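You operate a simulated robot arm through the tools that you are given. There is no shell and no other tool.

The job below is to be done with a simulated two-armed robot. You get a single attempt, and the scene is never put back.

Task
On the worktop beside the iron base, fold the checked tea towel in half, so that its two long edges meet.

Only the result counts: the job must be done as asked and must still hold three seconds after the hand-in. Knocking over, shifting, dropping, spilling or breaking anything else fails it. Flat cloth is picked up by pressing the open fingertips on it (5 to 10 N) and closing them slowly along it; thin cloth reads only 2 to 8 mm in the jaws.

Robot
Two 7-joint arms with two-finger grippers on one trunk, on a base that moves. Base frame: it is fixed to the floor where the robot stands at the start and does not move with it; the origin is under the middle of the robot, x ahead of it, y to its left, z up. Lengths are in m, angles in degrees, forces in N, time in s.
The left shoulder is at the start at [0.025, 0.215, 1.081], the right one opposite. With the tool pointing down near the work surface each hand reaches from about 0.2 to 0.76 m from the robot's upright axis, wherever it stands, measured 20 degrees to its own side. Places, roughly: checked tea towel [2.2, -0.3, 0.9]; worktop beside the iron base [2.2, -0.3, 0.9]. Payload 2.2 kg a hand.
The TCP of each hand is the grasp point between the finger pads, 0.019 m short of the fingertips. In the tool frame z runs along the fingers and y along their closing line. The gripper opens to 0.116 m; its body begins 0.07 m behind the TCP.
Orientation is told as [roll, pitch, yaw] about the base's x, y, z axes, in that order, counted from this pose: with the fingers straight down and closing along the base's y, the tool's x points along the base's -x, its y along +y and its z along -z.

Tools
- The arms move only by the tool drive_tool. It takes "left_steps", "right_steps" or both (then of equal length, played together; a hand with none holds still); each is a list of rows, each an object (a shift or turn left out is 0, a gripper value left out holds the last) with "slide": the shift along the tool's x, y, z in units of 200 mm (1.0 is 200 mm), a list of three; "turn": the turn, a rotation vector about the tool's x, y, z in units of 45 degrees (1.0 is 45 degrees), a list of three. In form: [{"slide": [dx, dy, dz], "turn": [ax, ay, az]}, ...]. A call has 1 to 20 rows; each row is the pose to reach, as a shift and turn from the pose commanded when the call began, along the tool's axes at that moment. "left_gripper" and "right_gripper" are, for a hand that has rows, the opening, from 0 (shut) to 1 (fully open), set as the call begins (left out, the last holds). A call with a number of a shift or a turn outside -1 to 1 is refused whole. Each row takes 0.2 s and may step no farther than 0.05 m and 8.6 degrees from the row before; otherwise, or with a gripper value out of range, the whole call is refused. Where a pose cannot be reached the arm comes as near as it can. A force on the tool above 40 N (or 10 N above the force at the start of the call, whichever is more), or a blocked arm, ends the call early, and 0.2 s more pass. The fingers move at their own pace (about 0.2035 m/s each) and stop on an object; they squeeze with about 32 N. The grip force told is the motor's: it shows also when the fingers shut on nothing. Time passes only in rows, and 0.2 s behind the last, so rows that repeat a pose let the fingers close. The reply holds the time, the measured pose of the TCP, the force on the tool along the base axes, the opening and the grip force, in the units named above and with some noise, with the torque about the TCP (base axes, N m) and any sound that the robot's microphone picked up, and new pictures: "pictures" is both (left out), scene, wrist or none (wrist: the cameras of the hands that moved).
- Cameras (640 x 400 px; columns grow to the right, rows downward): "scene" is now at [0.133, -0.012, 1.2585]; the picture's right is [-0.11, -0.99, -0.00], its down [-0.49, 0.05, -0.87] and it looks along [0.87, -0.09, -0.49] (base axes); focal length 289 px, centre (320, 200). "left" rides on the left gripper at [0.069, 0.015, -0.097] in its tool frame; the picture's right is [-0.21, 0.98, 0.00], its down [-0.76, -0.17, -0.63] and it looks along [-0.62, -0.14, 0.77] (tool axes); focal length 251 px, centre (320, 200). "right" rides on the right gripper at [0.069, -0.015, -0.097] in its tool frame; the picture's right is [0.21, 0.98, 0.00], its down [-0.76, 0.17, -0.63] and it looks along [-0.62, 0.14, 0.77] (tool axes); focal length 251 px, centre (320, 200). There is no depth. A picture from a camera that has moved, and an enlarged one, comes with that camera's place and axes in the base frame and with its lens.
- slide_trunk(by): moves the trunk up (or, below 0, down) by that many m; the arms and the scene camera ride with it, the base frame stays. It gives what a move gives, with no picture.
- base_move(legs): drives the robot by 1 to 6 legs, each [ahead, left, turn to the left] in m, m and degrees, along the robot's own axes; the way and the turn of a leg run together, so that a leg with both is an arc; at most 1.5 m and 180 degrees a leg. The arms and the cameras ride along, it lands a little off, and it stops where it bumps. It gives what a move gives, and a new picture of the scene camera.
- pan_tilt(pan, tilt): turns the head with the scene camera to pan (to the left, within 80 degrees either way) and tilt (down, from -29 to 69), counted from straight ahead of the robot. It gives what a move gives, and a new picture of the scene camera.
- zoom(camera, box): a new picture of the part [left, top, right, bottom] of that camera's present view, enlarged. The clock stands still meanwhile.
- finish_job(): hands the job in; it is judged then, once.

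Nothing tells you exact positions but the pictures and the camera data. Unless the task says otherwise, let go and move clear before handing in.

The tools are called after "Emit:" as a command line: name --argument value ..., lists and objects as JSON in quotes. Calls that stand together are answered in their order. drive_tool: Moves the arms, as the interface text tells. Its arguments: {"type":"object","properties":{"left_steps":{"type":"array"},"left_gripper":{"type":"number"},"right_steps":{"type":"array"},"right_gripper":{"type":"number"},"pictures":{"type":"string","enum":["both","scene","wrist","none"]}},"required":[]} The other tools are called the same way: slide_trunk (by) moves the trunk up or down; base_move (legs) drives the base; pan_tilt (pan, tilt) turns the head that bears the scene camera; zoom (camera, box) takes an enlarged picture of a part of a camera's view; finish_job () hands the job in.

At the start:

```text
t: 0.0
left_position: [0.6021, 0.2718, 1.0536]
left_ee_rot: [0.0, 0.1, 0.0]
left_contact_force: [0.2, 0.6, 0.3]
left_moment: [0.0, -0.01, 0.0]
left_gripper_width: 0.1161
left_finger_force: 0.1
right_position: [0.481, -0.2063, 1.0196]
right_ee_rot: [0.0, 0.0, -0.1]
right_contact_force: [-0.4, -0.6, 0.8]
right_moment: [0.0, 0.02, -0.02]
right_gripper_width: 0.116
right_finger_force: 0.1
trunk travel left (down, up): [-0.225, 0.265]
robot x, y, heading: [0.004, 0.0023, -0.2]
head pan, tilt (commanded): [-6.1, 29.0]
```

scene: 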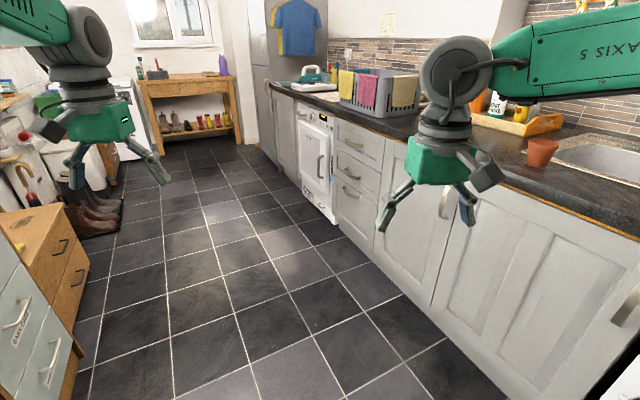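
right: 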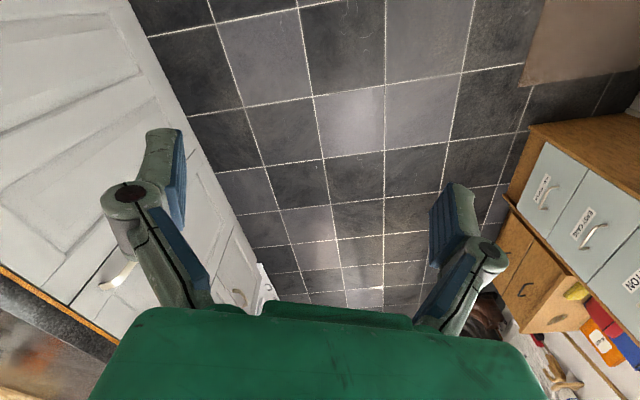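
left: 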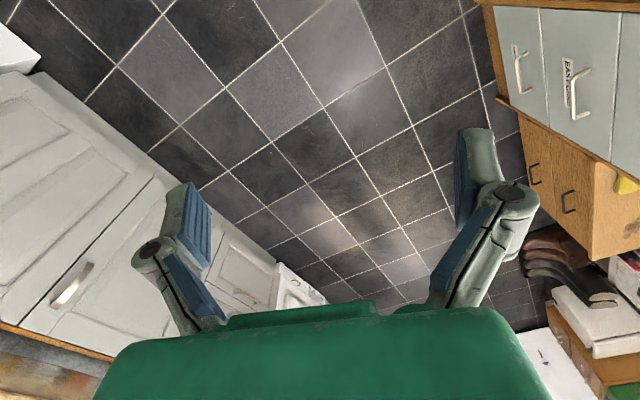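

I see a galley kitchen with a dark worktop running along the right; the iron base and towel should be at the far end of the worktop around [2.2, -0.3, 0.9]. I'll look closer at it first.

Emit:
zoom --camera "scene" --box '[250, 40, 450, 165]'

Emit:
zoom --camera "scene" --box '[270, 60, 370, 122]'

```text
3.20 times, centred on (350, 102) of scene
camera zoom: at [0.133, -0.012, 1.2585], right [-0.11, -0.99, 0.0], down [-0.49, 0.05, -0.87], along [0.87, -0.09, -0.49], focal length 924 px, centre (224, 512)
```

zoom: 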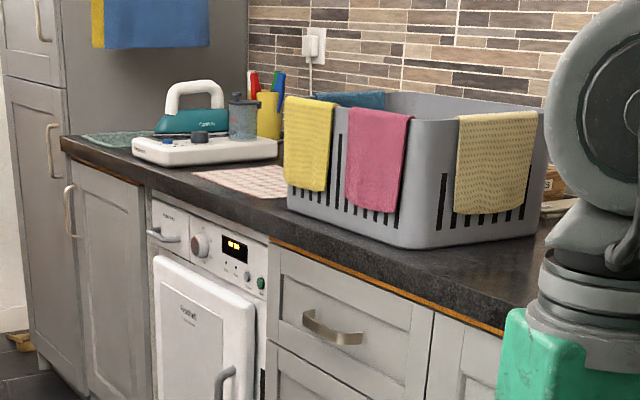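

```text
6.40 times, centred on (320, 91) of scene
camera zoom: at [0.133, -0.012, 1.2585], right [-0.11, -0.99, 0.0], down [-0.49, 0.05, -0.87], along [0.87, -0.09, -0.49], focal length 1847 px, centre (320, 898)
```

zoom: 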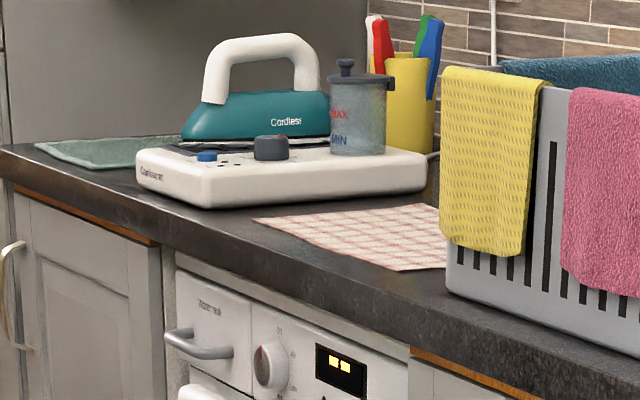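

The towel (white/red check) lies flat between the iron base and the grey laundry basket, close to the worktop's front edge. The worktop runs about 19.5° to the left of my heading, with its edge about 0.86 m to my right. I'll raise the trunk so the hands clear things, then drive alongside.

Emit:
slide_trunk --by 0.2

Emit:
base_move --legs '[[0, 0, 19.5], [1.2, 0, 0]]'

```text
t: 2.2
left_position: [0.5984, 0.2713, 1.2543]
left_ee_rot: [0.1, -0.1, -0.1]
left_contact_force: [0.2, -0.3, -0.1]
left_moment: [-0.01, -0.01, -0.03]
left_gripper_width: 0.1158
left_finger_force: 0.1
right_position: [0.4764, -0.2076, 1.2197]
right_ee_rot: [0.0, -0.1, -0.1]
right_contact_force: [0.3, 0.4, -0.4]
right_moment: [-0.04, 0.0, 0.02]
right_gripper_width: 0.1163
right_finger_force: 0.0
trunk travel left (down, up): [-0.425, 0.065]
robot x, y, heading: [0.0016, 0.0019, -0.3]
head pan, tilt (commanded): [-6.1, 29.0]
```

```text
t: 9.1
left_position: [1.5796, 0.8207, 1.2562]
left_ee_rot: [0.2, -0.2, 18.4]
left_contact_force: [-0.7, -0.9, -0.5]
left_moment: [-0.01, 0.04, 0.0]
left_gripper_width: 0.116
left_finger_force: 0.0
right_position: [1.6145, 0.3272, 1.2201]
right_ee_rot: [0.2, -0.2, 18.3]
right_contact_force: [-0.2, 0.1, 0.6]
right_moment: [0.05, 0.05, -0.01]
right_gripper_width: 0.1163
right_finger_force: 0.0
trunk travel left (down, up): [-0.425, 0.065]
robot x, y, heading: [1.0961, 0.3774, 18.4]
head pan, tilt (commanded): [-6.1, 29.0]
camera scene: at [1.2278, 0.4041, 1.4585], right [0.21, -0.98, 0.0], down [-0.48, -0.1, -0.87], along [0.85, 0.19, -0.49], focal length 289 px, centre (320, 200)
```

scene: 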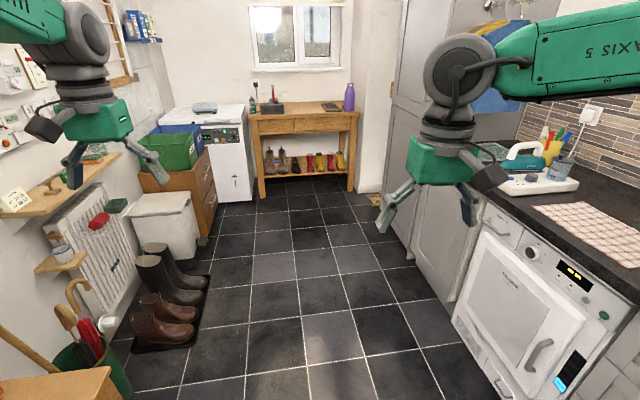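

The robot is now beside the washing machine, and the towel is to the right ahead. I'll pan the head to see it better.

Emit:
pan_tilt --pan -50 --tilt 35

```text
t: 10.2
left_position: [1.5751, 0.8212, 1.2579]
left_ee_rot: [0.1, -0.3, 18.5]
left_contact_force: [0.4, 0.0, 0.2]
left_moment: [0.02, -0.01, 0.0]
left_gripper_width: 0.1161
left_finger_force: 0.0
right_position: [1.6114, 0.3287, 1.2224]
right_ee_rot: [0.1, -0.4, 18.4]
right_contact_force: [0.1, 0.3, 1.0]
right_moment: [-0.01, -0.03, 0.01]
right_gripper_width: 0.1158
right_finger_force: 0.0
trunk travel left (down, up): [-0.425, 0.065]
robot x, y, heading: [1.0946, 0.3743, 18.5]
head pan, tilt (commanded): [-50.0, 35.0]
camera scene: at [1.2138, 0.3411, 1.4492], right [-0.52, -0.85, 0.0], down [-0.49, 0.3, -0.82], along [0.7, -0.43, -0.58], focal length 289 px, centre (320, 200)
```

scene: 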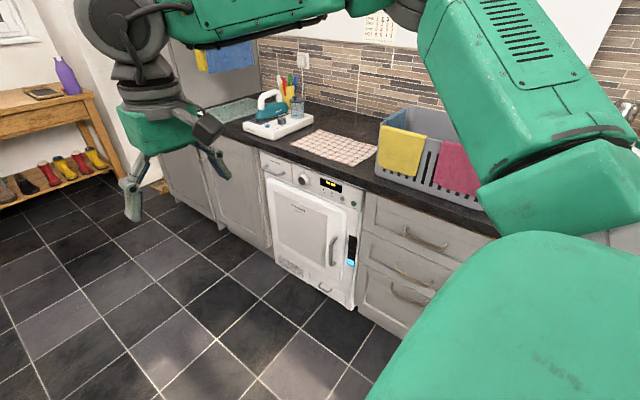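

Emit:
zoom --camera "scene" --box '[230, 80, 430, 205]'

```text
3.20 times, centred on (330, 142) of scene
camera zoom: at [1.2138, 0.3411, 1.4492], right [-0.52, -0.85, 0.0], down [-0.49, 0.3, -0.82], along [0.7, -0.43, -0.58], focal length 924 px, centre (288, 384)
```

zoom: 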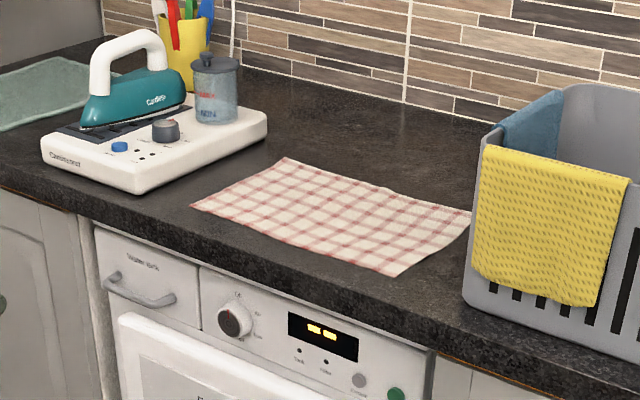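

The towel is about 0.33 × 0.22 m, long edges parallel to the worktop front (direction ≈20°), corners near (2.32,-0.18), (2.40,-0.38), (2.10,-0.50), (2.00,-0.30). I'll drive alongside it, turn to face the worktop, and approach.

Emit:
base_move --legs '[[0.8, 0, 0], [0, 0, -88.5], [0.3, 0, 0]]'

Emit:
pan_tilt --pan 0 --tilt 50

```text
t: 19.7
left_position: [2.4665, -0.0662, 1.2575]
left_ee_rot: [0.1, -0.4, -65.2]
left_contact_force: [0.5, -1.0, 1.2]
left_moment: [0.02, -0.01, 0.06]
left_gripper_width: 0.1158
left_finger_force: 0.0
right_position: [1.9811, -0.1577, 1.2231]
right_ee_rot: [0.1, -0.4, -65.2]
right_contact_force: [0.5, -0.2, -0.5]
right_moment: [0.02, 0.0, 0.02]
right_gripper_width: 0.116
right_finger_force: 0.1
trunk travel left (down, up): [-0.425, 0.065]
robot x, y, heading: [1.9729, 0.3565, -65.3]
head pan, tilt (commanded): [-50.0, 35.0]
camera scene: at [1.9498, 0.2366, 1.4494], right [-0.9, 0.43, 0.0], down [0.24, 0.52, -0.82], along [-0.35, -0.74, -0.58], focal length 289 px, centre (320, 200)
```

scene: 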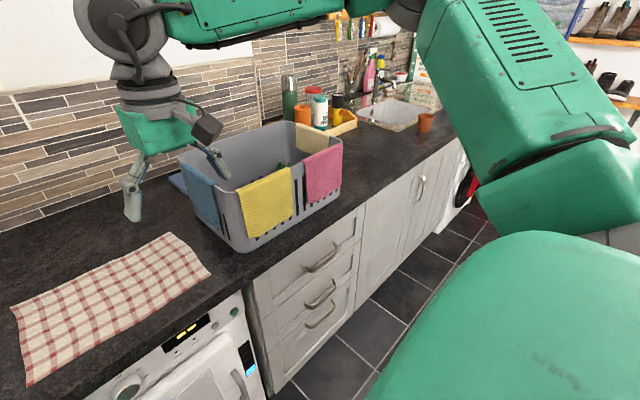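

```text
t: 20.9
left_position: [2.4669, -0.0662, 1.2599]
left_ee_rot: [0.0, -0.6, -65.3]
left_contact_force: [0.6, -0.1, 0.0]
left_moment: [0.0, 0.01, 0.01]
left_gripper_width: 0.116
left_finger_force: 0.1
right_position: [1.9807, -0.1559, 1.2234]
right_ee_rot: [0.1, -0.6, -65.2]
right_contact_force: [0.5, 0.1, 0.0]
right_moment: [0.02, 0.0, 0.04]
right_gripper_width: 0.116
right_finger_force: 0.1
trunk travel left (down, up): [-0.425, 0.065]
robot x, y, heading: [1.9676, 0.3601, -65.2]
head pan, tilt (commanded): [0.0, 50.0]
camera scene: at [2.0211, 0.2447, 1.4275], right [-0.91, -0.42, 0.0], down [-0.32, 0.7, -0.64], along [0.27, -0.58, -0.77], focal length 289 px, centre (320, 200)
```

scene: 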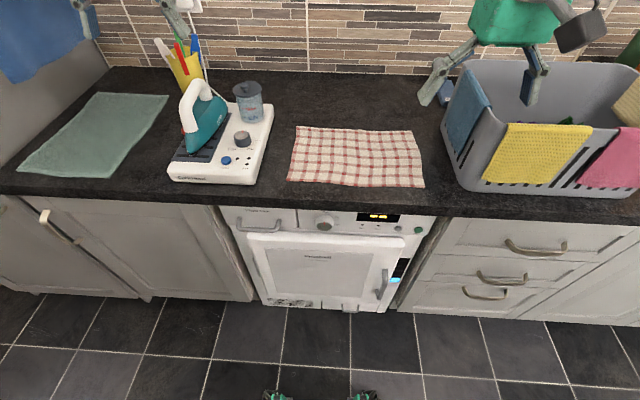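

I'm facing the worktop (heading -65°) with a good view of the towel between iron base and basket. I'll zoom in to measure the corners accurately.

Emit:
zoom --camera "scene" --box '[270, 110, 450, 222]'

Emit:
zoom --camera "scene" --box '[160, 50, 320, 150]'

```text
3.56 times, centred on (360, 166) of scene
camera zoom: at [2.0211, 0.2447, 1.4275], right [-0.91, -0.42, 0.0], down [-0.32, 0.7, -0.64], along [0.27, -0.58, -0.77], focal length 1026 px, centre (178, 321)
```

zoom: 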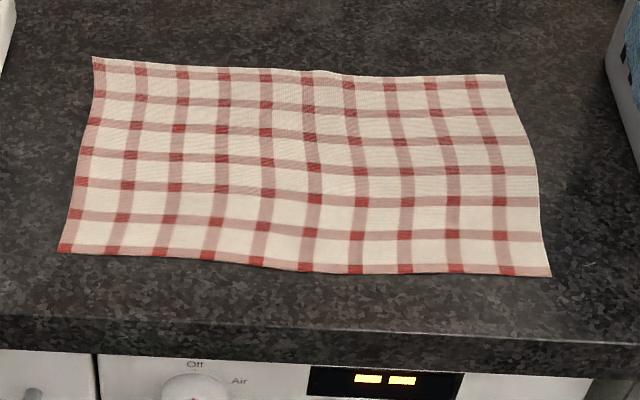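

```text
4.00 times, centred on (240, 100) of scene
camera zoom: at [2.0211, 0.2447, 1.4275], right [-0.91, -0.42, 0.0], down [-0.32, 0.7, -0.64], along [0.27, -0.58, -0.77], focal length 1155 px, centre (640, 600)
```

zoom: 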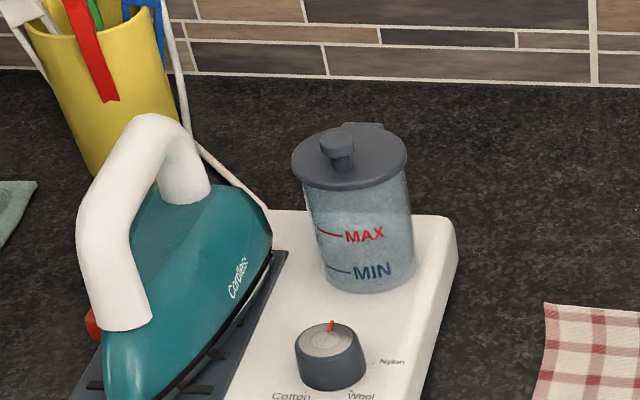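

The towel measures about 0.346 × 0.23 m, centred at about (2.19, -0.35), rotated so that I need to face about -69°. I'll square up to it and approach so the towel centre is about 0.56 m ahead.

Emit:
base_move --legs '[[0, 0, -4.2], [0.18, -0.043, 0]]'

```text
t: 22.9
left_position: [2.4661, -0.2747, 1.2594]
left_ee_rot: [-0.5, -0.7, -69.2]
left_contact_force: [1.4, -0.5, -0.2]
left_moment: [-0.03, 0.01, 0.02]
left_gripper_width: 0.1162
left_finger_force: 0.1
right_position: [1.9752, -0.3282, 1.2261]
right_ee_rot: [-0.4, -0.7, -69.2]
right_contact_force: [-0.3, -0.8, 0.0]
right_moment: [-0.03, 0.05, 0.03]
right_gripper_width: 0.116
right_finger_force: 0.2
trunk travel left (down, up): [-0.425, 0.065]
robot x, y, heading: [1.9976, 0.1764, -69.1]
head pan, tilt (commanded): [0.0, 50.0]
camera scene: at [2.0453, 0.0693, 1.4278], right [-0.94, -0.35, 0.01], down [-0.28, 0.72, -0.64], along [0.22, -0.6, -0.77], focal length 289 px, centre (320, 200)
```

scene: 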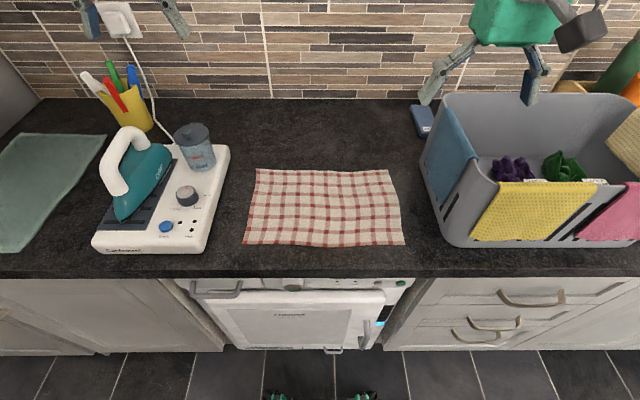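

I'm now squared up with the towel nearly centred. Zooming for accurate corner measurement.

Emit:
zoom --camera "scene" --box '[235, 155, 427, 275]'

Emit:
zoom --camera "scene" --box '[380, 80, 572, 200]'

```text
3.33 times, centred on (331, 215) of scene
camera zoom: at [2.0453, 0.0693, 1.4278], right [-0.94, -0.35, 0.01], down [-0.28, 0.72, -0.64], along [0.22, -0.6, -0.77], focal length 962 px, centre (283, 150)
```

zoom: 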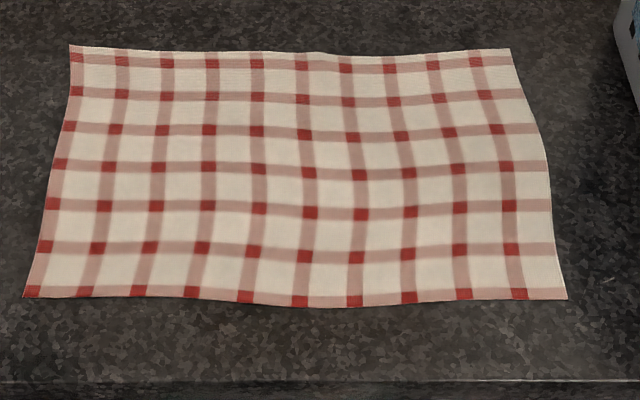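

```text
3.33 times, centred on (476, 140) of scene
camera zoom: at [2.0453, 0.0693, 1.4278], right [-0.94, -0.35, 0.01], down [-0.28, 0.72, -0.64], along [0.22, -0.6, -0.77], focal length 962 px, centre (-200, 400)
```

zoom: 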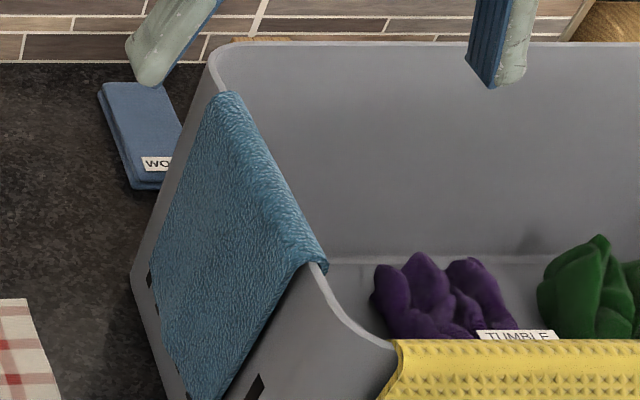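

The towel now spans from about 0.437 m to 0.666 m ahead and ±0.172 m laterally, well centred. I'll part-close the grippers and bring both hands over the front long edge, staying well above it and clear of the basket.

Emit:
drive_tool --left_gripper 0.4 --right_gripper 0.4 --left_steps '[{"slide": [0.115, -0.118, 0]}, {"slide": [0.23, -0.237, 0]}, {"slide": [0.346, -0.355, 0]}, {"slide": [0.462, -0.473, 0]}, {"slide": [0.577, -0.592, 0]}, {"slide": [0.6925, -0.71, 0]}, {"slide": [0.6925, -0.71, 0.16]}, {"slide": [0.6925, -0.71, 0.32]}, {"slide": [0.6925, -0.71, 0.48]}, {"slide": [0.6925, -0.71, 0.64]}, {"slide": [0.6925, -0.71, 0.8]}, {"slide": [0.6925, -0.71, 0.95]}]' --right_steps '[{"slide": [0.011, 0.055, 0]}, {"slide": [0.022, 0.11, 0]}, {"slide": [0.033, 0.165, 0]}, {"slide": [0.043, 0.22, 0]}, {"slide": [0.054, 0.275, 0]}, {"slide": [0.065, 0.33, 0]}, {"slide": [0.065, 0.33, 0.13]}, {"slide": [0.065, 0.33, 0.26]}, {"slide": [0.065, 0.33, 0.39]}, {"slide": [0.065, 0.33, 0.52]}, {"slide": [0.065, 0.33, 0.65]}, {"slide": [0.065, 0.33, 0.78]}]'

```text
t: 25.5
left_position: [2.2766, -0.1982, 1.0702]
left_ee_rot: [0.0, -0.5, -69.2]
left_contact_force: [-0.6, -0.1, -0.1]
left_moment: [0.05, -0.03, 0.01]
left_gripper_width: 0.0465
left_finger_force: 0.2
right_position: [2.0293, -0.2991, 1.0691]
right_ee_rot: [0.0, -0.8, -69.2]
right_contact_force: [1.0, 0.5, -0.1]
right_moment: [-0.01, 0.03, -0.03]
right_gripper_width: 0.0464
right_finger_force: 0.1
trunk travel left (down, up): [-0.425, 0.065]
robot x, y, heading: [1.9944, 0.1784, -69.5]
head pan, tilt (commanded): [0.0, 50.0]
camera scene: at [2.0375, 0.0605, 1.4273], right [-0.94, -0.35, 0.0], down [-0.27, 0.72, -0.64], along [0.23, -0.6, -0.77], focal length 289 px, centre (320, 200)
camera right: at [1.9901, -0.2386, 1.1635], right [0.84, 0.55, 0.0], down [0.42, -0.64, 0.64], along [0.35, -0.54, -0.77], focal length 251 px, centre (320, 200)
camera left: at [2.265, -0.1254, 1.164], right [0.99, 0.15, 0.0], down [0.11, -0.76, 0.64], along [0.09, -0.63, -0.77], focal length 251 px, centre (320, 200)
```

scene: 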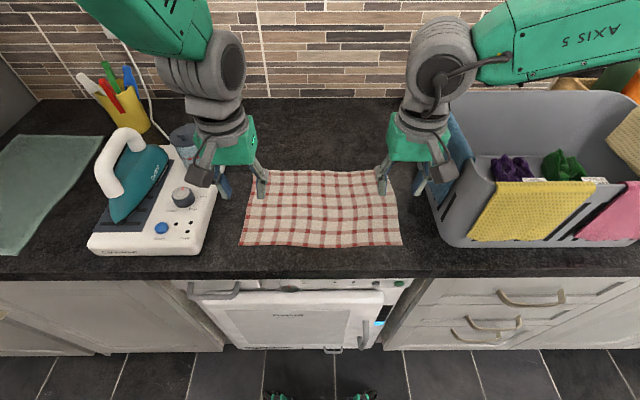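
right: 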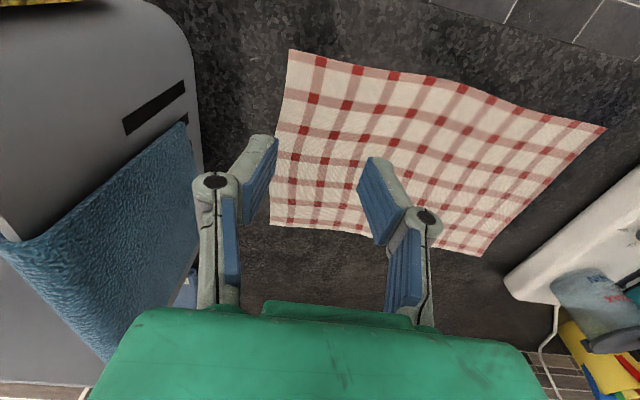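
left: 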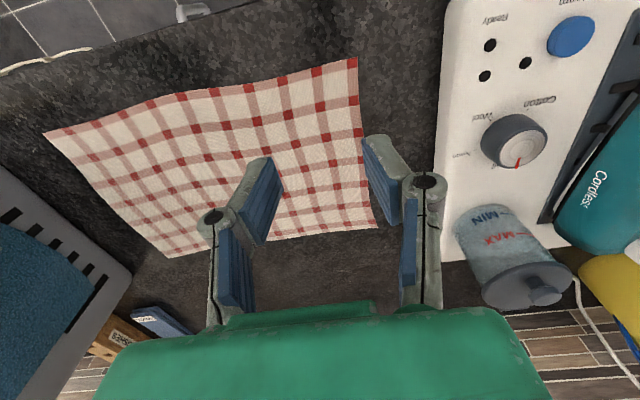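

Both hands hang above the front edge of the towel, with fingers straddling points about 4 cm in from the short ends. I'll zoom the wrist cameras to judge the fingertips against the front edge.

Emit:
zoom --camera "left" --box '[180, 30, 460, 205]'

Emit:
zoom --camera "right" --box '[180, 30, 460, 205]'

```text
2.29 times, centred on (320, 118) of left
camera zoom: at [2.265, -0.1254, 1.164], right [0.99, 0.15, 0.0], down [0.11, -0.76, 0.64], along [0.09, -0.63, -0.77], focal length 575 px, centre (320, 389)
```

zoom: 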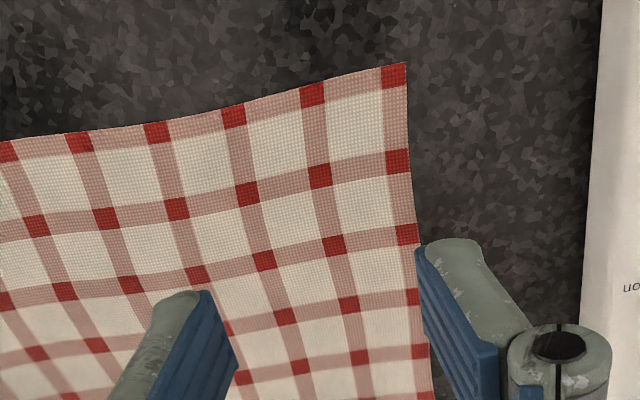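

```text
2.29 times, centred on (320, 118) of right
camera zoom: at [1.9901, -0.2386, 1.1635], right [0.84, 0.55, 0.0], down [0.42, -0.64, 0.64], along [0.35, -0.54, -0.77], focal length 575 px, centre (320, 389)
```

zoom: 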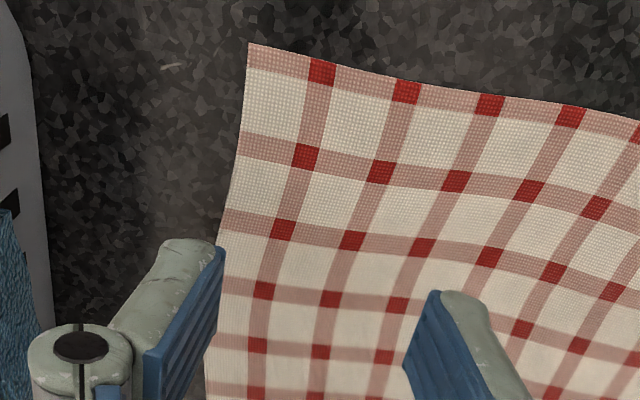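

The front edge lies about 1.9 cm (left hand) and 2.6 cm (right hand) nearer to me than the TCPs. I'll shift so the pads overlap just the edge by about 12 mm and descend to about 2.5 cm above the cloth.

Emit:
drive_tool --left_steps '[{"slide": [0.042, 0.012, 0.1]}, {"slide": [0.085, 0.025, 0.2]}, {"slide": [0.085, 0.025, 0.3]}, {"slide": [0.085, 0.025, 0.4]}, {"slide": [0.085, 0.025, 0.51]}, {"slide": [0.085, 0.025, 0.625]}]' --right_steps '[{"slide": [0.06, 0, 0.1]}, {"slide": [0.119, 0, 0.2]}, {"slide": [0.119, 0, 0.3]}, {"slide": [0.119, 0, 0.4]}, {"slide": [0.119, 0, 0.51]}, {"slide": [0.119, 0, 0.62]}]'

```text
t: 26.9
left_position: [2.2749, -0.1843, 0.9438]
left_ee_rot: [0.1, -0.8, -69.2]
left_contact_force: [1.2, -0.4, 0.3]
left_moment: [0.0, 0.0, 0.01]
left_gripper_width: 0.0462
left_finger_force: 0.0
right_position: [2.0165, -0.2795, 0.9457]
right_ee_rot: [0.1, -0.7, -69.3]
right_contact_force: [0.1, 0.1, -0.3]
right_moment: [0.01, 0.0, 0.01]
right_gripper_width: 0.0463
right_finger_force: 0.0
trunk travel left (down, up): [-0.425, 0.065]
robot x, y, heading: [1.9932, 0.179, -69.4]
head pan, tilt (commanded): [0.0, 50.0]
camera scene: at [2.0359, 0.06, 1.4273], right [-0.94, -0.35, 0.0], down [-0.27, 0.72, -0.64], along [0.23, -0.6, -0.77], focal length 289 px, centre (320, 200)
camera right: at [1.9775, -0.2189, 1.0396], right [0.84, 0.55, 0.0], down [0.42, -0.64, 0.64], along [0.35, -0.54, -0.77], focal length 251 px, centre (320, 200)
camera left: at [2.2632, -0.1127, 1.0379], right [0.99, 0.14, 0.0], down [0.11, -0.76, 0.64], along [0.1, -0.63, -0.77], focal length 251 px, centre (320, 200)
```

scene: 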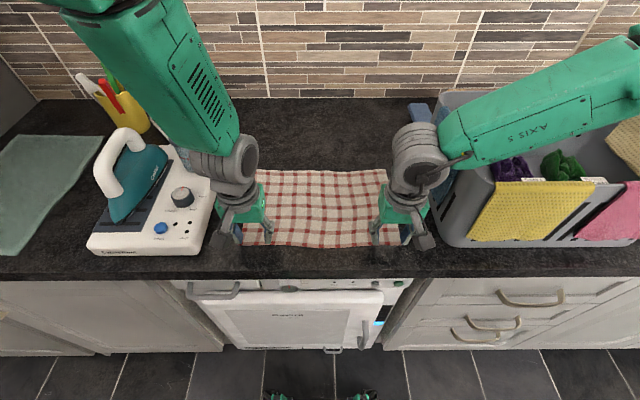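
right: 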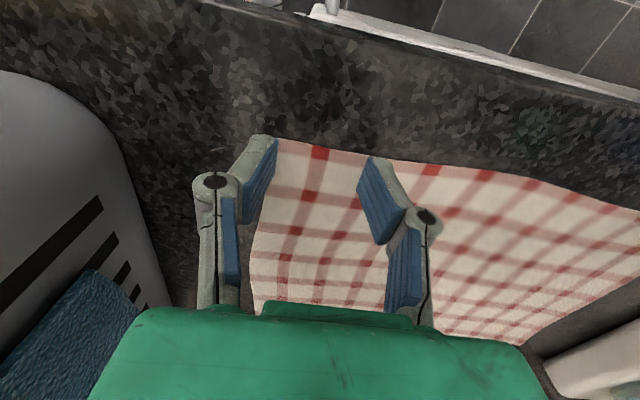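
left: 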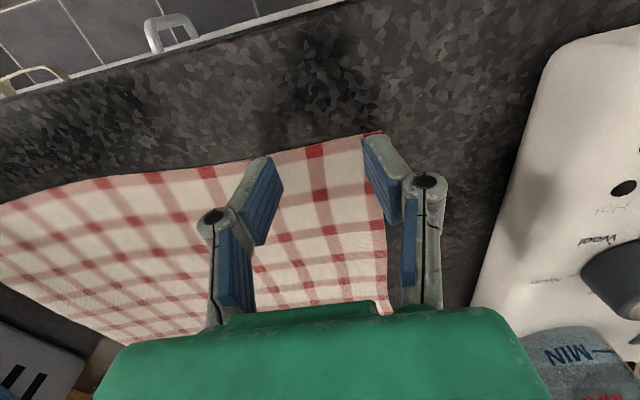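

Both hands are about 2.5 cm above the cloth edge with no contact. I'll check the finger/edge alignment and the right forearm's clearance over the basket.

Emit:
zoom --camera "left" --box '[220, 90, 440, 227]'

Emit:
zoom --camera "right" --box '[200, 90, 420, 227]'

Emit:
zoom --camera "scene" --box '[370, 60, 640, 260]'

```text
2.91 times, centred on (330, 158) of left
camera zoom: at [2.2632, -0.1127, 1.0379], right [0.99, 0.14, 0.0], down [0.11, -0.76, 0.64], along [0.1, -0.63, -0.77], focal length 731 px, centre (291, 321)
```

zoom: 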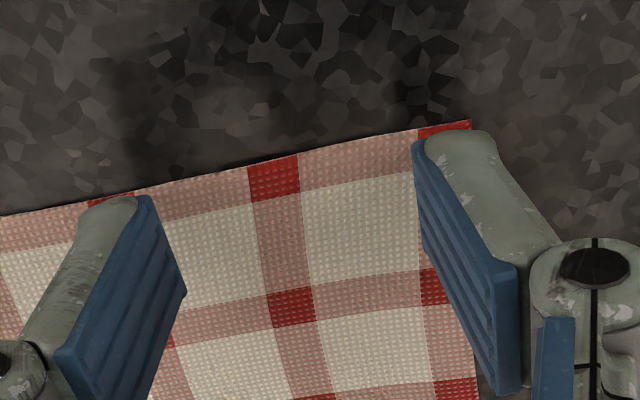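

```text
2.91 times, centred on (310, 158) of right
camera zoom: at [1.9775, -0.2189, 1.0396], right [0.84, 0.55, 0.0], down [0.42, -0.64, 0.64], along [0.35, -0.54, -0.77], focal length 731 px, centre (349, 321)
```

zoom: 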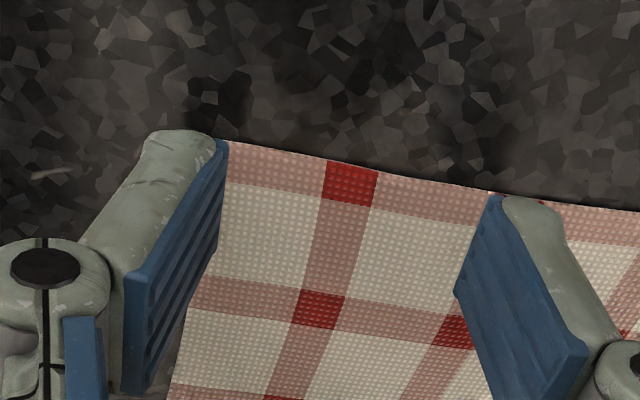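

```text
2.00 times, centred on (505, 160) of scene
camera zoom: at [2.0359, 0.06, 1.4273], right [-0.94, -0.35, 0.0], down [-0.27, 0.72, -0.64], along [0.23, -0.6, -0.77], focal length 577 px, centre (-50, 280)
```

zoom: 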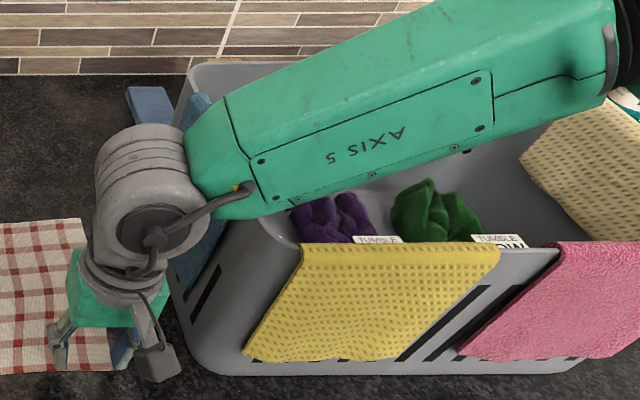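

The fingertips are about to overlap the front edge; I'll nudge forward 2–3 mm and descend gently to find contact. The right forearm seems well above the basket.

Emit:
drive_tool --left_steps '[{"slide": [-0.005, 0, 0.02]}, {"slide": [-0.01, 0, 0.04]}, {"slide": [-0.01, 0, 0.05]}]' --right_steps '[{"slide": [-0.008, 0, 0.02]}, {"slide": [-0.015, 0, 0.04]}, {"slide": [-0.015, 0, 0.05]}]' --pictures "none"

```text
t: 27.7
left_position: [2.2755, -0.1859, 0.9353]
left_ee_rot: [0.1, -0.7, -69.3]
left_contact_force: [-0.1, -0.3, -1.1]
left_moment: [-0.01, 0.0, 0.01]
left_gripper_width: 0.0466
left_finger_force: 0.1
right_position: [2.0169, -0.2808, 0.9353]
right_ee_rot: [0.1, -0.8, -69.3]
right_contact_force: [0.1, 0.4, 0.3]
right_moment: [-0.01, 0.02, 0.03]
right_gripper_width: 0.0463
right_finger_force: 0.0
trunk travel left (down, up): [-0.425, 0.065]
robot x, y, heading: [1.9946, 0.1755, -69.4]
head pan, tilt (commanded): [0.0, 50.0]
```

Emit:
drive_tool --left_steps '[{"slide": [0, 0, 0.01]}, {"slide": [0, 0, 0.02]}, {"slide": [0, 0, 0.03]}]' --right_steps '[{"slide": [0, 0, 0.01]}, {"slide": [0, 0, 0.02]}, {"slide": [0, 0, 0.03]}]' --pictures "none"

```text
t: 28.5
left_position: [2.274, -0.1849, 0.9305]
left_ee_rot: [0.0, -0.8, -69.2]
left_contact_force: [-0.4, -1.6, 12.9]
left_moment: [-0.01, -0.05, 0.02]
left_gripper_width: 0.0494
left_finger_force: 0.1
right_position: [2.0171, -0.2802, 0.9298]
right_ee_rot: [0.2, -1.0, -69.2]
right_contact_force: [0.0, 0.3, 10.2]
right_moment: [0.04, -0.15, 0.03]
right_gripper_width: 0.0433
right_finger_force: 0.1
trunk travel left (down, up): [-0.425, 0.065]
robot x, y, heading: [1.9965, 0.1749, -69.2]
head pan, tilt (commanded): [0.0, 50.0]
```

Contact: both fingertips press the cloth at about 10–13 N (TCP z ≈ 0.930, so the cloth top is ≈ 0.911). I'll ease off half a millimetre and look.

Emit:
drive_tool --left_steps '[{"slide": [0, 0, -0.004]}]' --right_steps '[{"slide": [0, 0, -0.002]}]' --pictures "wrist"

Emit:
zoom --camera "left" --box '[220, 90, 440, 227]'

Emit:
zoom --camera "right" --box '[200, 90, 420, 227]'

```text
t: 28.9
left_position: [2.2757, -0.1845, 0.9293]
left_ee_rot: [0.0, -0.7, -69.3]
left_contact_force: [-0.5, -0.7, 7.5]
left_moment: [0.0, -0.04, -0.02]
left_gripper_width: 0.0485
left_finger_force: 0.1
right_position: [2.0165, -0.2813, 0.9305]
right_ee_rot: [0.1, -0.9, -69.2]
right_contact_force: [-0.5, 0.7, 13.1]
right_moment: [0.03, -0.04, 0.02]
right_gripper_width: 0.0463
right_finger_force: 0.1
trunk travel left (down, up): [-0.425, 0.065]
robot x, y, heading: [1.995, 0.1773, -69.4]
head pan, tilt (commanded): [0.0, 50.0]
camera right: at [1.9781, -0.2208, 1.0238], right [0.84, 0.55, 0.0], down [0.42, -0.64, 0.64], along [0.35, -0.54, -0.76], focal length 251 px, centre (320, 200)
camera left: at [2.2636, -0.1125, 1.0241], right [0.99, 0.14, 0.0], down [0.11, -0.76, 0.64], along [0.1, -0.63, -0.77], focal length 251 px, centre (320, 200)
```

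right: 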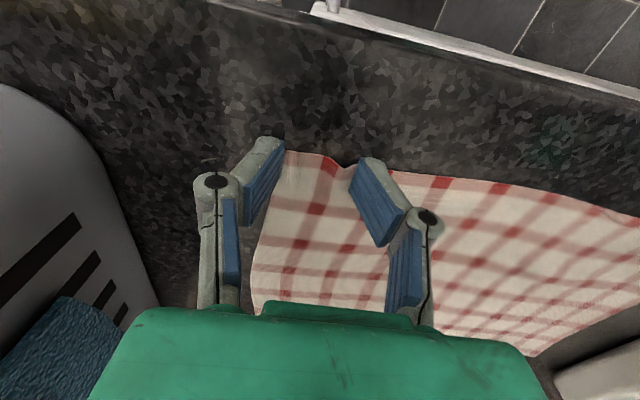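
left: 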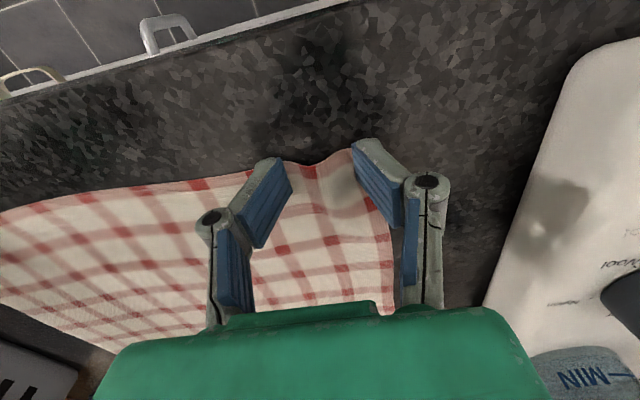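

```text
2.91 times, centred on (330, 158) of left
camera zoom: at [2.2636, -0.1125, 1.0241], right [0.99, 0.14, 0.0], down [0.11, -0.76, 0.64], along [0.1, -0.63, -0.77], focal length 731 px, centre (291, 321)
```

zoom: 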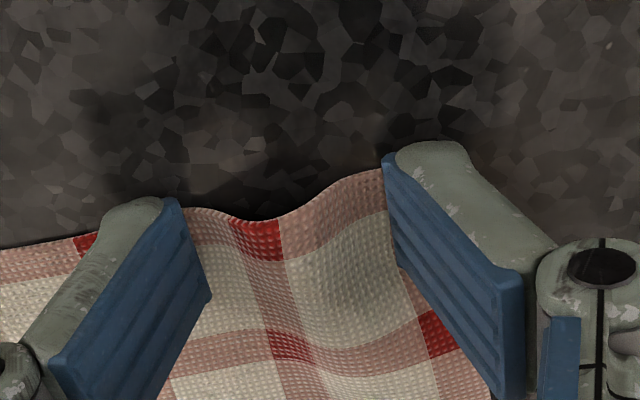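

```text
2.91 times, centred on (310, 158) of right
camera zoom: at [1.9781, -0.2208, 1.0238], right [0.84, 0.55, 0.0], down [0.42, -0.64, 0.64], along [0.35, -0.54, -0.76], focal length 731 px, centre (349, 321)
```

zoom: 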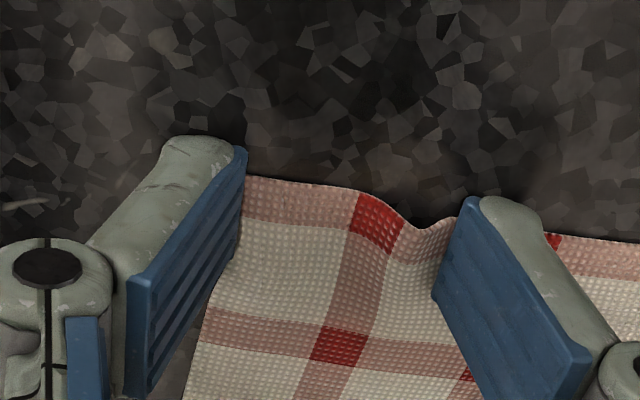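

The cloth is buckling up nicely between both finger pairs, with the pads straddling the edge. Now I'll close slowly in small decrements.

Emit:
drive_tool --left_gripper 0.34 --right_gripper 0.34 --left_steps '[{"slide": [0, 0, 0]}]' --right_steps '[{"slide": [0, 0, -0.002]}]' --pictures "none"

Emit:
drive_tool --left_gripper 0.28 --right_gripper 0.28 --left_steps '[{"slide": [0, 0, 0]}]' --right_steps '[{"slide": [0, 0, 0]}]' --pictures "wrist"

```text
t: 29.3
left_position: [2.2745, -0.1846, 0.9291]
left_ee_rot: [0.1, -0.7, -69.3]
left_contact_force: [0.1, 0.4, 8.8]
left_moment: [0.01, -0.01, 0.02]
left_gripper_width: 0.0402
left_finger_force: 0.0
right_position: [2.0179, -0.281, 0.9285]
right_ee_rot: [0.1, -0.8, -69.3]
right_contact_force: [0.3, 1.1, 6.4]
right_moment: [0.03, -0.03, -0.01]
right_gripper_width: 0.0426
right_finger_force: 0.0
trunk travel left (down, up): [-0.425, 0.065]
robot x, y, heading: [1.9937, 0.1764, -69.3]
head pan, tilt (commanded): [0.0, 50.0]
```

```text
t: 29.7
left_position: [2.2745, -0.1852, 0.9298]
left_ee_rot: [0.1, -0.6, -69.3]
left_contact_force: [-0.4, -0.3, 7.6]
left_moment: [0.02, 0.04, 0.0]
left_gripper_width: 0.0324
left_finger_force: 0.1
right_position: [2.0156, -0.2814, 0.9292]
right_ee_rot: [-0.1, -0.8, -69.4]
right_contact_force: [-5.2, -1.6, 4.2]
right_moment: [0.16, -0.38, 0.0]
right_gripper_width: 0.0315
right_finger_force: 6.4
trunk travel left (down, up): [-0.425, 0.065]
robot x, y, heading: [1.9977, 0.1776, -69.1]
head pan, tilt (commanded): [0.0, 50.0]
camera right: at [1.9779, -0.2214, 1.024], right [0.84, 0.55, 0.0], down [0.42, -0.64, 0.64], along [0.35, -0.54, -0.77], focal length 251 px, centre (320, 200)
camera left: at [2.2636, -0.1129, 1.0239], right [0.99, 0.14, 0.0], down [0.11, -0.76, 0.64], along [0.1, -0.63, -0.77], focal length 251 px, centre (320, 200)
```

right: 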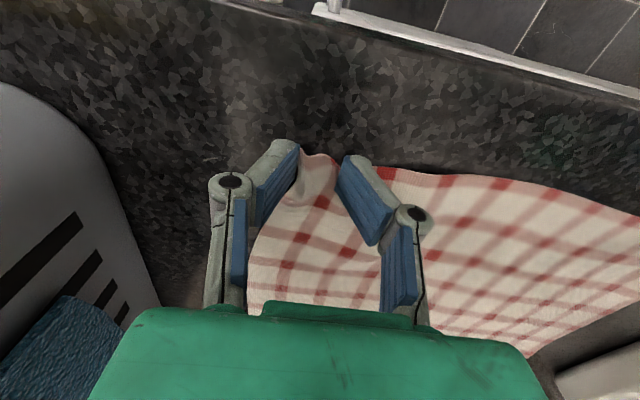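
left: 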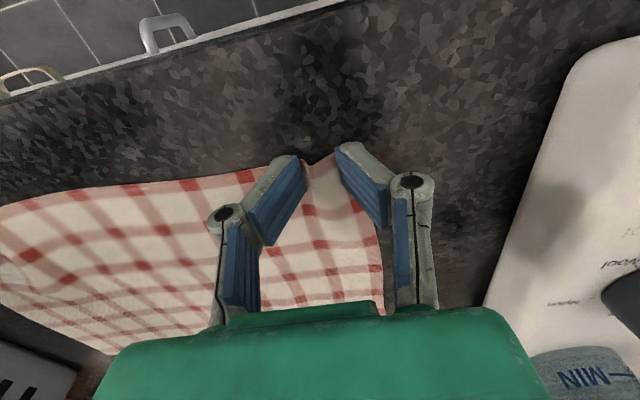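

Both ridges are forming well. Continuing to close in small steps.

Emit:
drive_tool --left_gripper 0.22 --right_gripper 0.23 --left_steps '[{"slide": [0, 0, 0]}]' --right_steps '[{"slide": [0, 0, 0.002]}]' --pictures "none"

Emit:
drive_tool --left_gripper 0.17 --right_gripper 0.18 --left_steps '[{"slide": [0, 0, 0]}]' --right_steps '[{"slide": [0, 0, 0]}]' --pictures "wrist"

```text
t: 30.1
left_position: [2.2754, -0.1848, 0.9306]
left_ee_rot: [0.0, -0.7, -69.3]
left_contact_force: [1.0, 0.0, 7.2]
left_moment: [-0.02, 0.0, 0.0]
left_gripper_width: 0.0298
left_finger_force: 0.0
right_position: [2.0181, -0.2795, 0.9296]
right_ee_rot: [0.1, -0.8, -69.4]
right_contact_force: [2.0, 0.2, 9.5]
right_moment: [0.06, -0.06, -0.04]
right_gripper_width: 0.024
right_finger_force: 0.1
trunk travel left (down, up): [-0.425, 0.065]
robot x, y, heading: [1.9937, 0.1819, -69.4]
head pan, tilt (commanded): [0.0, 50.0]
```

```text
t: 30.5
left_position: [2.2744, -0.1846, 0.9293]
left_ee_rot: [0.1, -0.7, -69.3]
left_contact_force: [0.6, 0.2, 6.5]
left_moment: [0.04, -0.03, -0.02]
left_gripper_width: 0.0225
left_finger_force: 0.0
right_position: [2.0176, -0.2806, 0.9293]
right_ee_rot: [0.0, -0.9, -69.3]
right_contact_force: [-0.1, 0.5, 5.1]
right_moment: [-0.02, 0.06, -0.02]
right_gripper_width: 0.0172
right_finger_force: 0.0
trunk travel left (down, up): [-0.425, 0.065]
robot x, y, heading: [1.9957, 0.1786, -69.3]
head pan, tilt (commanded): [0.0, 50.0]
camera right: at [1.9787, -0.2207, 1.0237], right [0.84, 0.55, 0.0], down [0.42, -0.64, 0.64], along [0.35, -0.54, -0.77], focal length 251 px, centre (320, 200)
camera left: at [2.2637, -0.1131, 1.024], right [0.99, 0.14, 0.0], down [0.11, -0.76, 0.64], along [0.1, -0.63, -0.77], focal length 251 px, centre (320, 200)
```

right: 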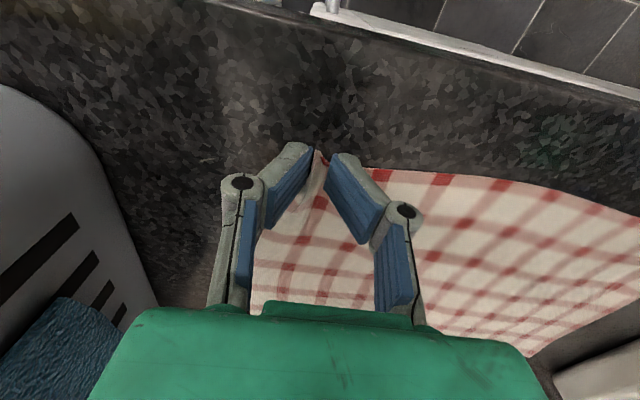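
left: 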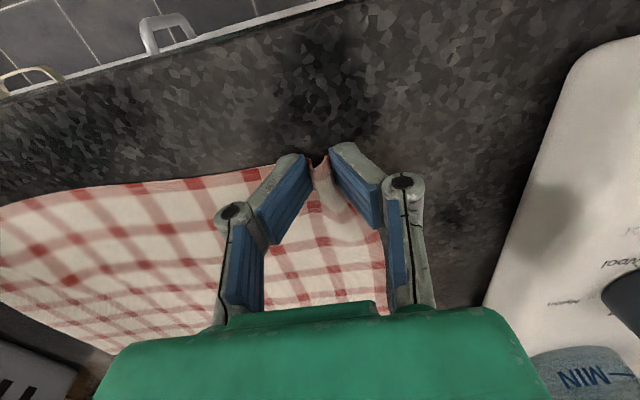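

Emit:
drive_tool --left_gripper 0.12 --right_gripper 0.12 --left_steps '[{"slide": [0, 0, 0]}]' --right_steps '[{"slide": [0, 0, 0.001]}]' --pictures "none"

Emit:
drive_tool --left_gripper 0.06 --right_gripper 0.06 --left_steps '[{"slide": [0, 0, 0]}]' --right_steps '[{"slide": [0, 0, 0]}]' --pictures "none"

Emit:
drive_tool --left_gripper 0.0 --right_gripper 0.0 --left_steps '[{"slide": [0, 0, 0]}, {"slide": [0, 0, 0]}]' --right_steps '[{"slide": [0, 0, 0]}, {"slide": [0, 0, 0]}]' --pictures "both"

```text
t: 30.9
left_position: [2.2751, -0.1842, 0.9296]
left_ee_rot: [0.1, -0.7, -69.3]
left_contact_force: [1.1, -0.3, 1.6]
left_moment: [0.01, 0.13, 0.02]
left_gripper_width: 0.0107
left_finger_force: 5.2
right_position: [2.0186, -0.2817, 0.9297]
right_ee_rot: [0.0, -0.8, -69.3]
right_contact_force: [0.4, 0.3, 5.9]
right_moment: [0.07, -0.03, -0.03]
right_gripper_width: 0.015
right_finger_force: 0.1
trunk travel left (down, up): [-0.425, 0.065]
robot x, y, heading: [1.9969, 0.1775, -69.2]
head pan, tilt (commanded): [0.0, 50.0]
```

```text
t: 31.3
left_position: [2.2754, -0.1851, 0.9294]
left_ee_rot: [0.0, -0.7, -69.3]
left_contact_force: [0.6, -0.1, 6.4]
left_moment: [-0.03, 0.04, -0.01]
left_gripper_width: 0.0086
left_finger_force: 0.1
right_position: [2.0193, -0.2799, 0.9302]
right_ee_rot: [0.2, -0.9, -69.3]
right_contact_force: [-0.1, 0.0, 3.1]
right_moment: [0.04, -0.04, -0.02]
right_gripper_width: 0.0092
right_finger_force: 0.0
trunk travel left (down, up): [-0.425, 0.065]
robot x, y, heading: [1.9974, 0.1775, -69.2]
head pan, tilt (commanded): [0.0, 50.0]
```

```text
t: 31.9
left_position: [2.2745, -0.1859, 0.9299]
left_ee_rot: [0.0, -0.8, -69.3]
left_contact_force: [0.9, 0.4, 15.1]
left_moment: [0.03, 0.02, -0.03]
left_gripper_width: 0.0053
left_finger_force: 31.7
right_position: [2.019, -0.2808, 0.9295]
right_ee_rot: [0.1, -0.9, -69.2]
right_contact_force: [-0.8, 0.0, 3.6]
right_moment: [-0.02, -0.06, 0.0]
right_gripper_width: 0.0061
right_finger_force: 32.3
trunk travel left (down, up): [-0.425, 0.065]
robot x, y, heading: [1.9921, 0.1786, -69.3]
head pan, tilt (commanded): [0.0, 50.0]
camera scene: at [2.0348, 0.0633, 1.4278], right [-0.94, -0.35, 0.0], down [-0.27, 0.72, -0.64], along [0.23, -0.6, -0.77], focal length 289 px, centre (320, 200)
camera right: at [1.9786, -0.2209, 1.024], right [0.84, 0.55, 0.0], down [0.42, -0.64, 0.64], along [0.35, -0.54, -0.77], focal length 251 px, centre (320, 200)
camera left: at [2.2634, -0.1131, 1.0242], right [0.99, 0.14, 0.0], down [0.11, -0.76, 0.64], along [0.1, -0.64, -0.77], focal length 251 px, centre (320, 200)
```

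scene: 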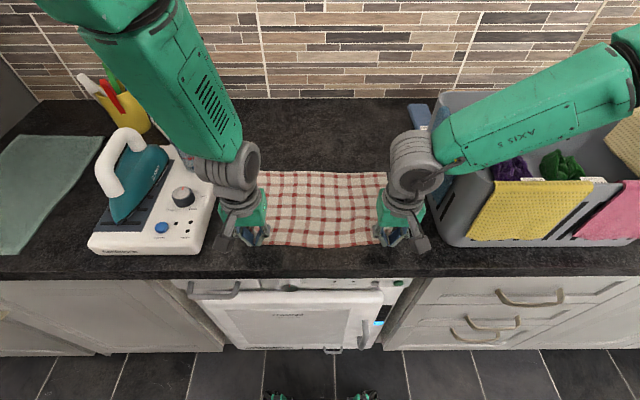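
right: 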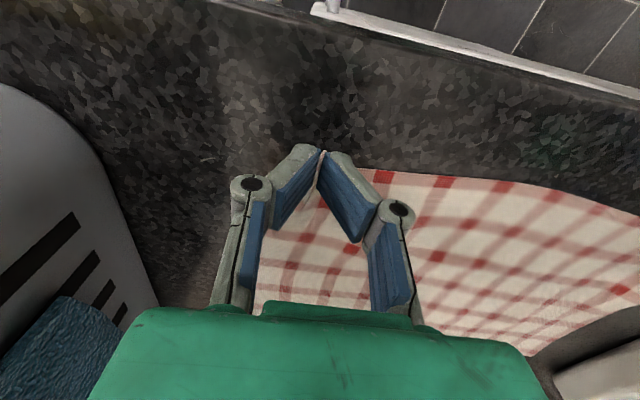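
left: 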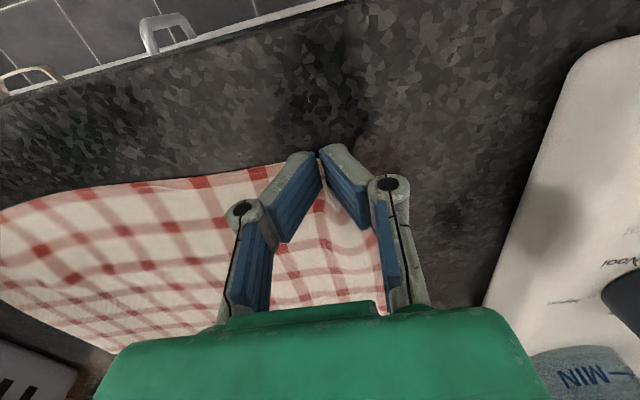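

Both grippers are holding cloth (5–6 mm in the jaws). I'll lift slightly first to verify the grip.

Emit:
drive_tool --left_steps '[{"slide": [0, 0, -0.05]}, {"slide": [-0.018, 0, -0.107]}, {"slide": [-0.045, 0, -0.16]}]' --right_steps '[{"slide": [0, 0, -0.05]}, {"slide": [-0.018, 0, -0.107]}, {"slide": [-0.045, 0, -0.16]}]' --pictures "both"

Emit:
zoom --camera "scene" --box '[190, 140, 450, 302]'

```text
t: 32.7
left_position: [2.2773, -0.1921, 0.9603]
left_ee_rot: [0.1, -0.5, -69.3]
left_contact_force: [0.8, -0.3, 0.0]
left_moment: [0.0, 0.05, -0.04]
left_gripper_width: 0.0036
left_finger_force: 31.7
right_position: [2.0201, -0.2898, 0.9596]
right_ee_rot: [0.0, -0.7, -69.3]
right_contact_force: [-0.5, -0.2, -0.1]
right_moment: [0.03, -0.01, 0.01]
right_gripper_width: 0.0062
right_finger_force: 32.4
trunk travel left (down, up): [-0.425, 0.065]
robot x, y, heading: [1.9951, 0.1768, -69.1]
head pan, tilt (commanded): [0.0, 50.0]
camera scene: at [2.0358, 0.0612, 1.4274], right [-0.94, -0.35, 0.0], down [-0.27, 0.72, -0.64], along [0.23, -0.6, -0.77], focal length 289 px, centre (320, 200)
camera right: at [1.9812, -0.2297, 1.0551], right [0.84, 0.55, 0.0], down [0.42, -0.64, 0.64], along [0.35, -0.54, -0.77], focal length 251 px, centre (320, 200)
camera left: at [2.2661, -0.1202, 1.0553], right [0.99, 0.14, 0.0], down [0.11, -0.76, 0.64], along [0.1, -0.63, -0.77], focal length 251 px, centre (320, 200)
```

scene: 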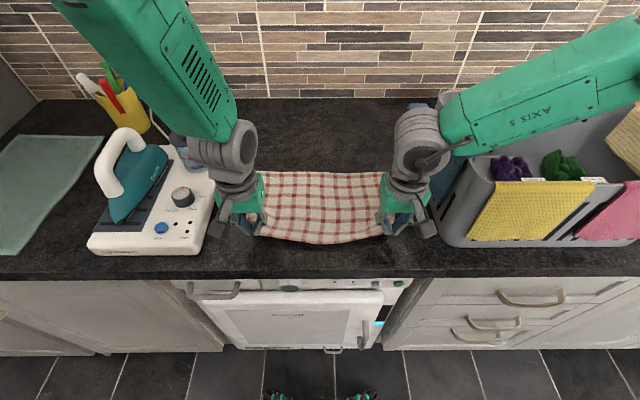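
right: 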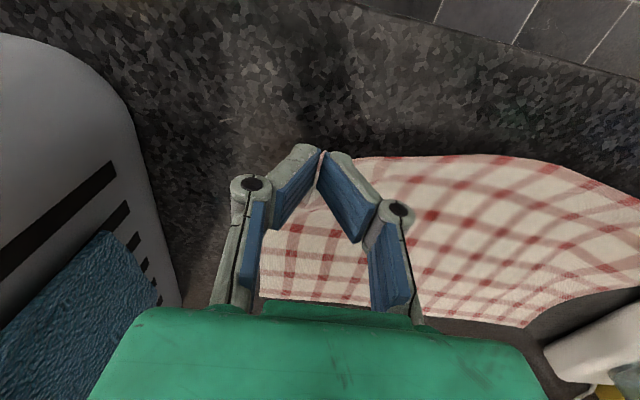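
left: 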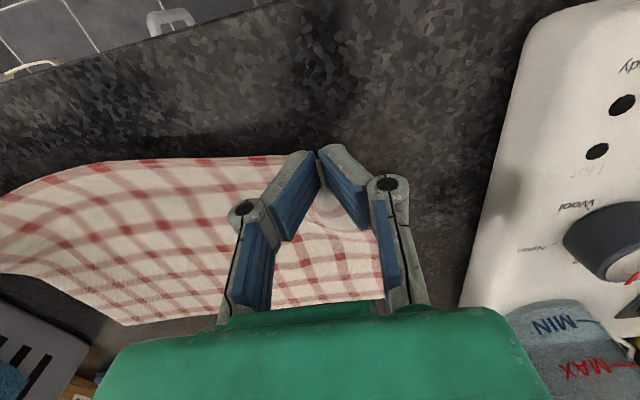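

```text
2.46 times, centred on (320, 221) of scene
camera zoom: at [2.0358, 0.0612, 1.4274], right [-0.94, -0.35, 0.0], down [-0.27, 0.72, -0.64], along [0.23, -0.6, -0.77], focal length 710 px, centre (320, 148)
```

zoom: 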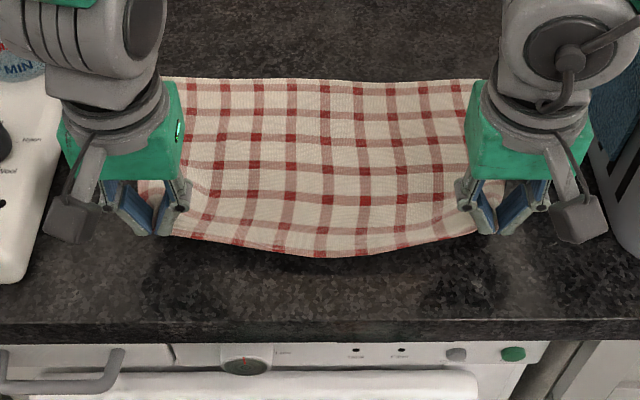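

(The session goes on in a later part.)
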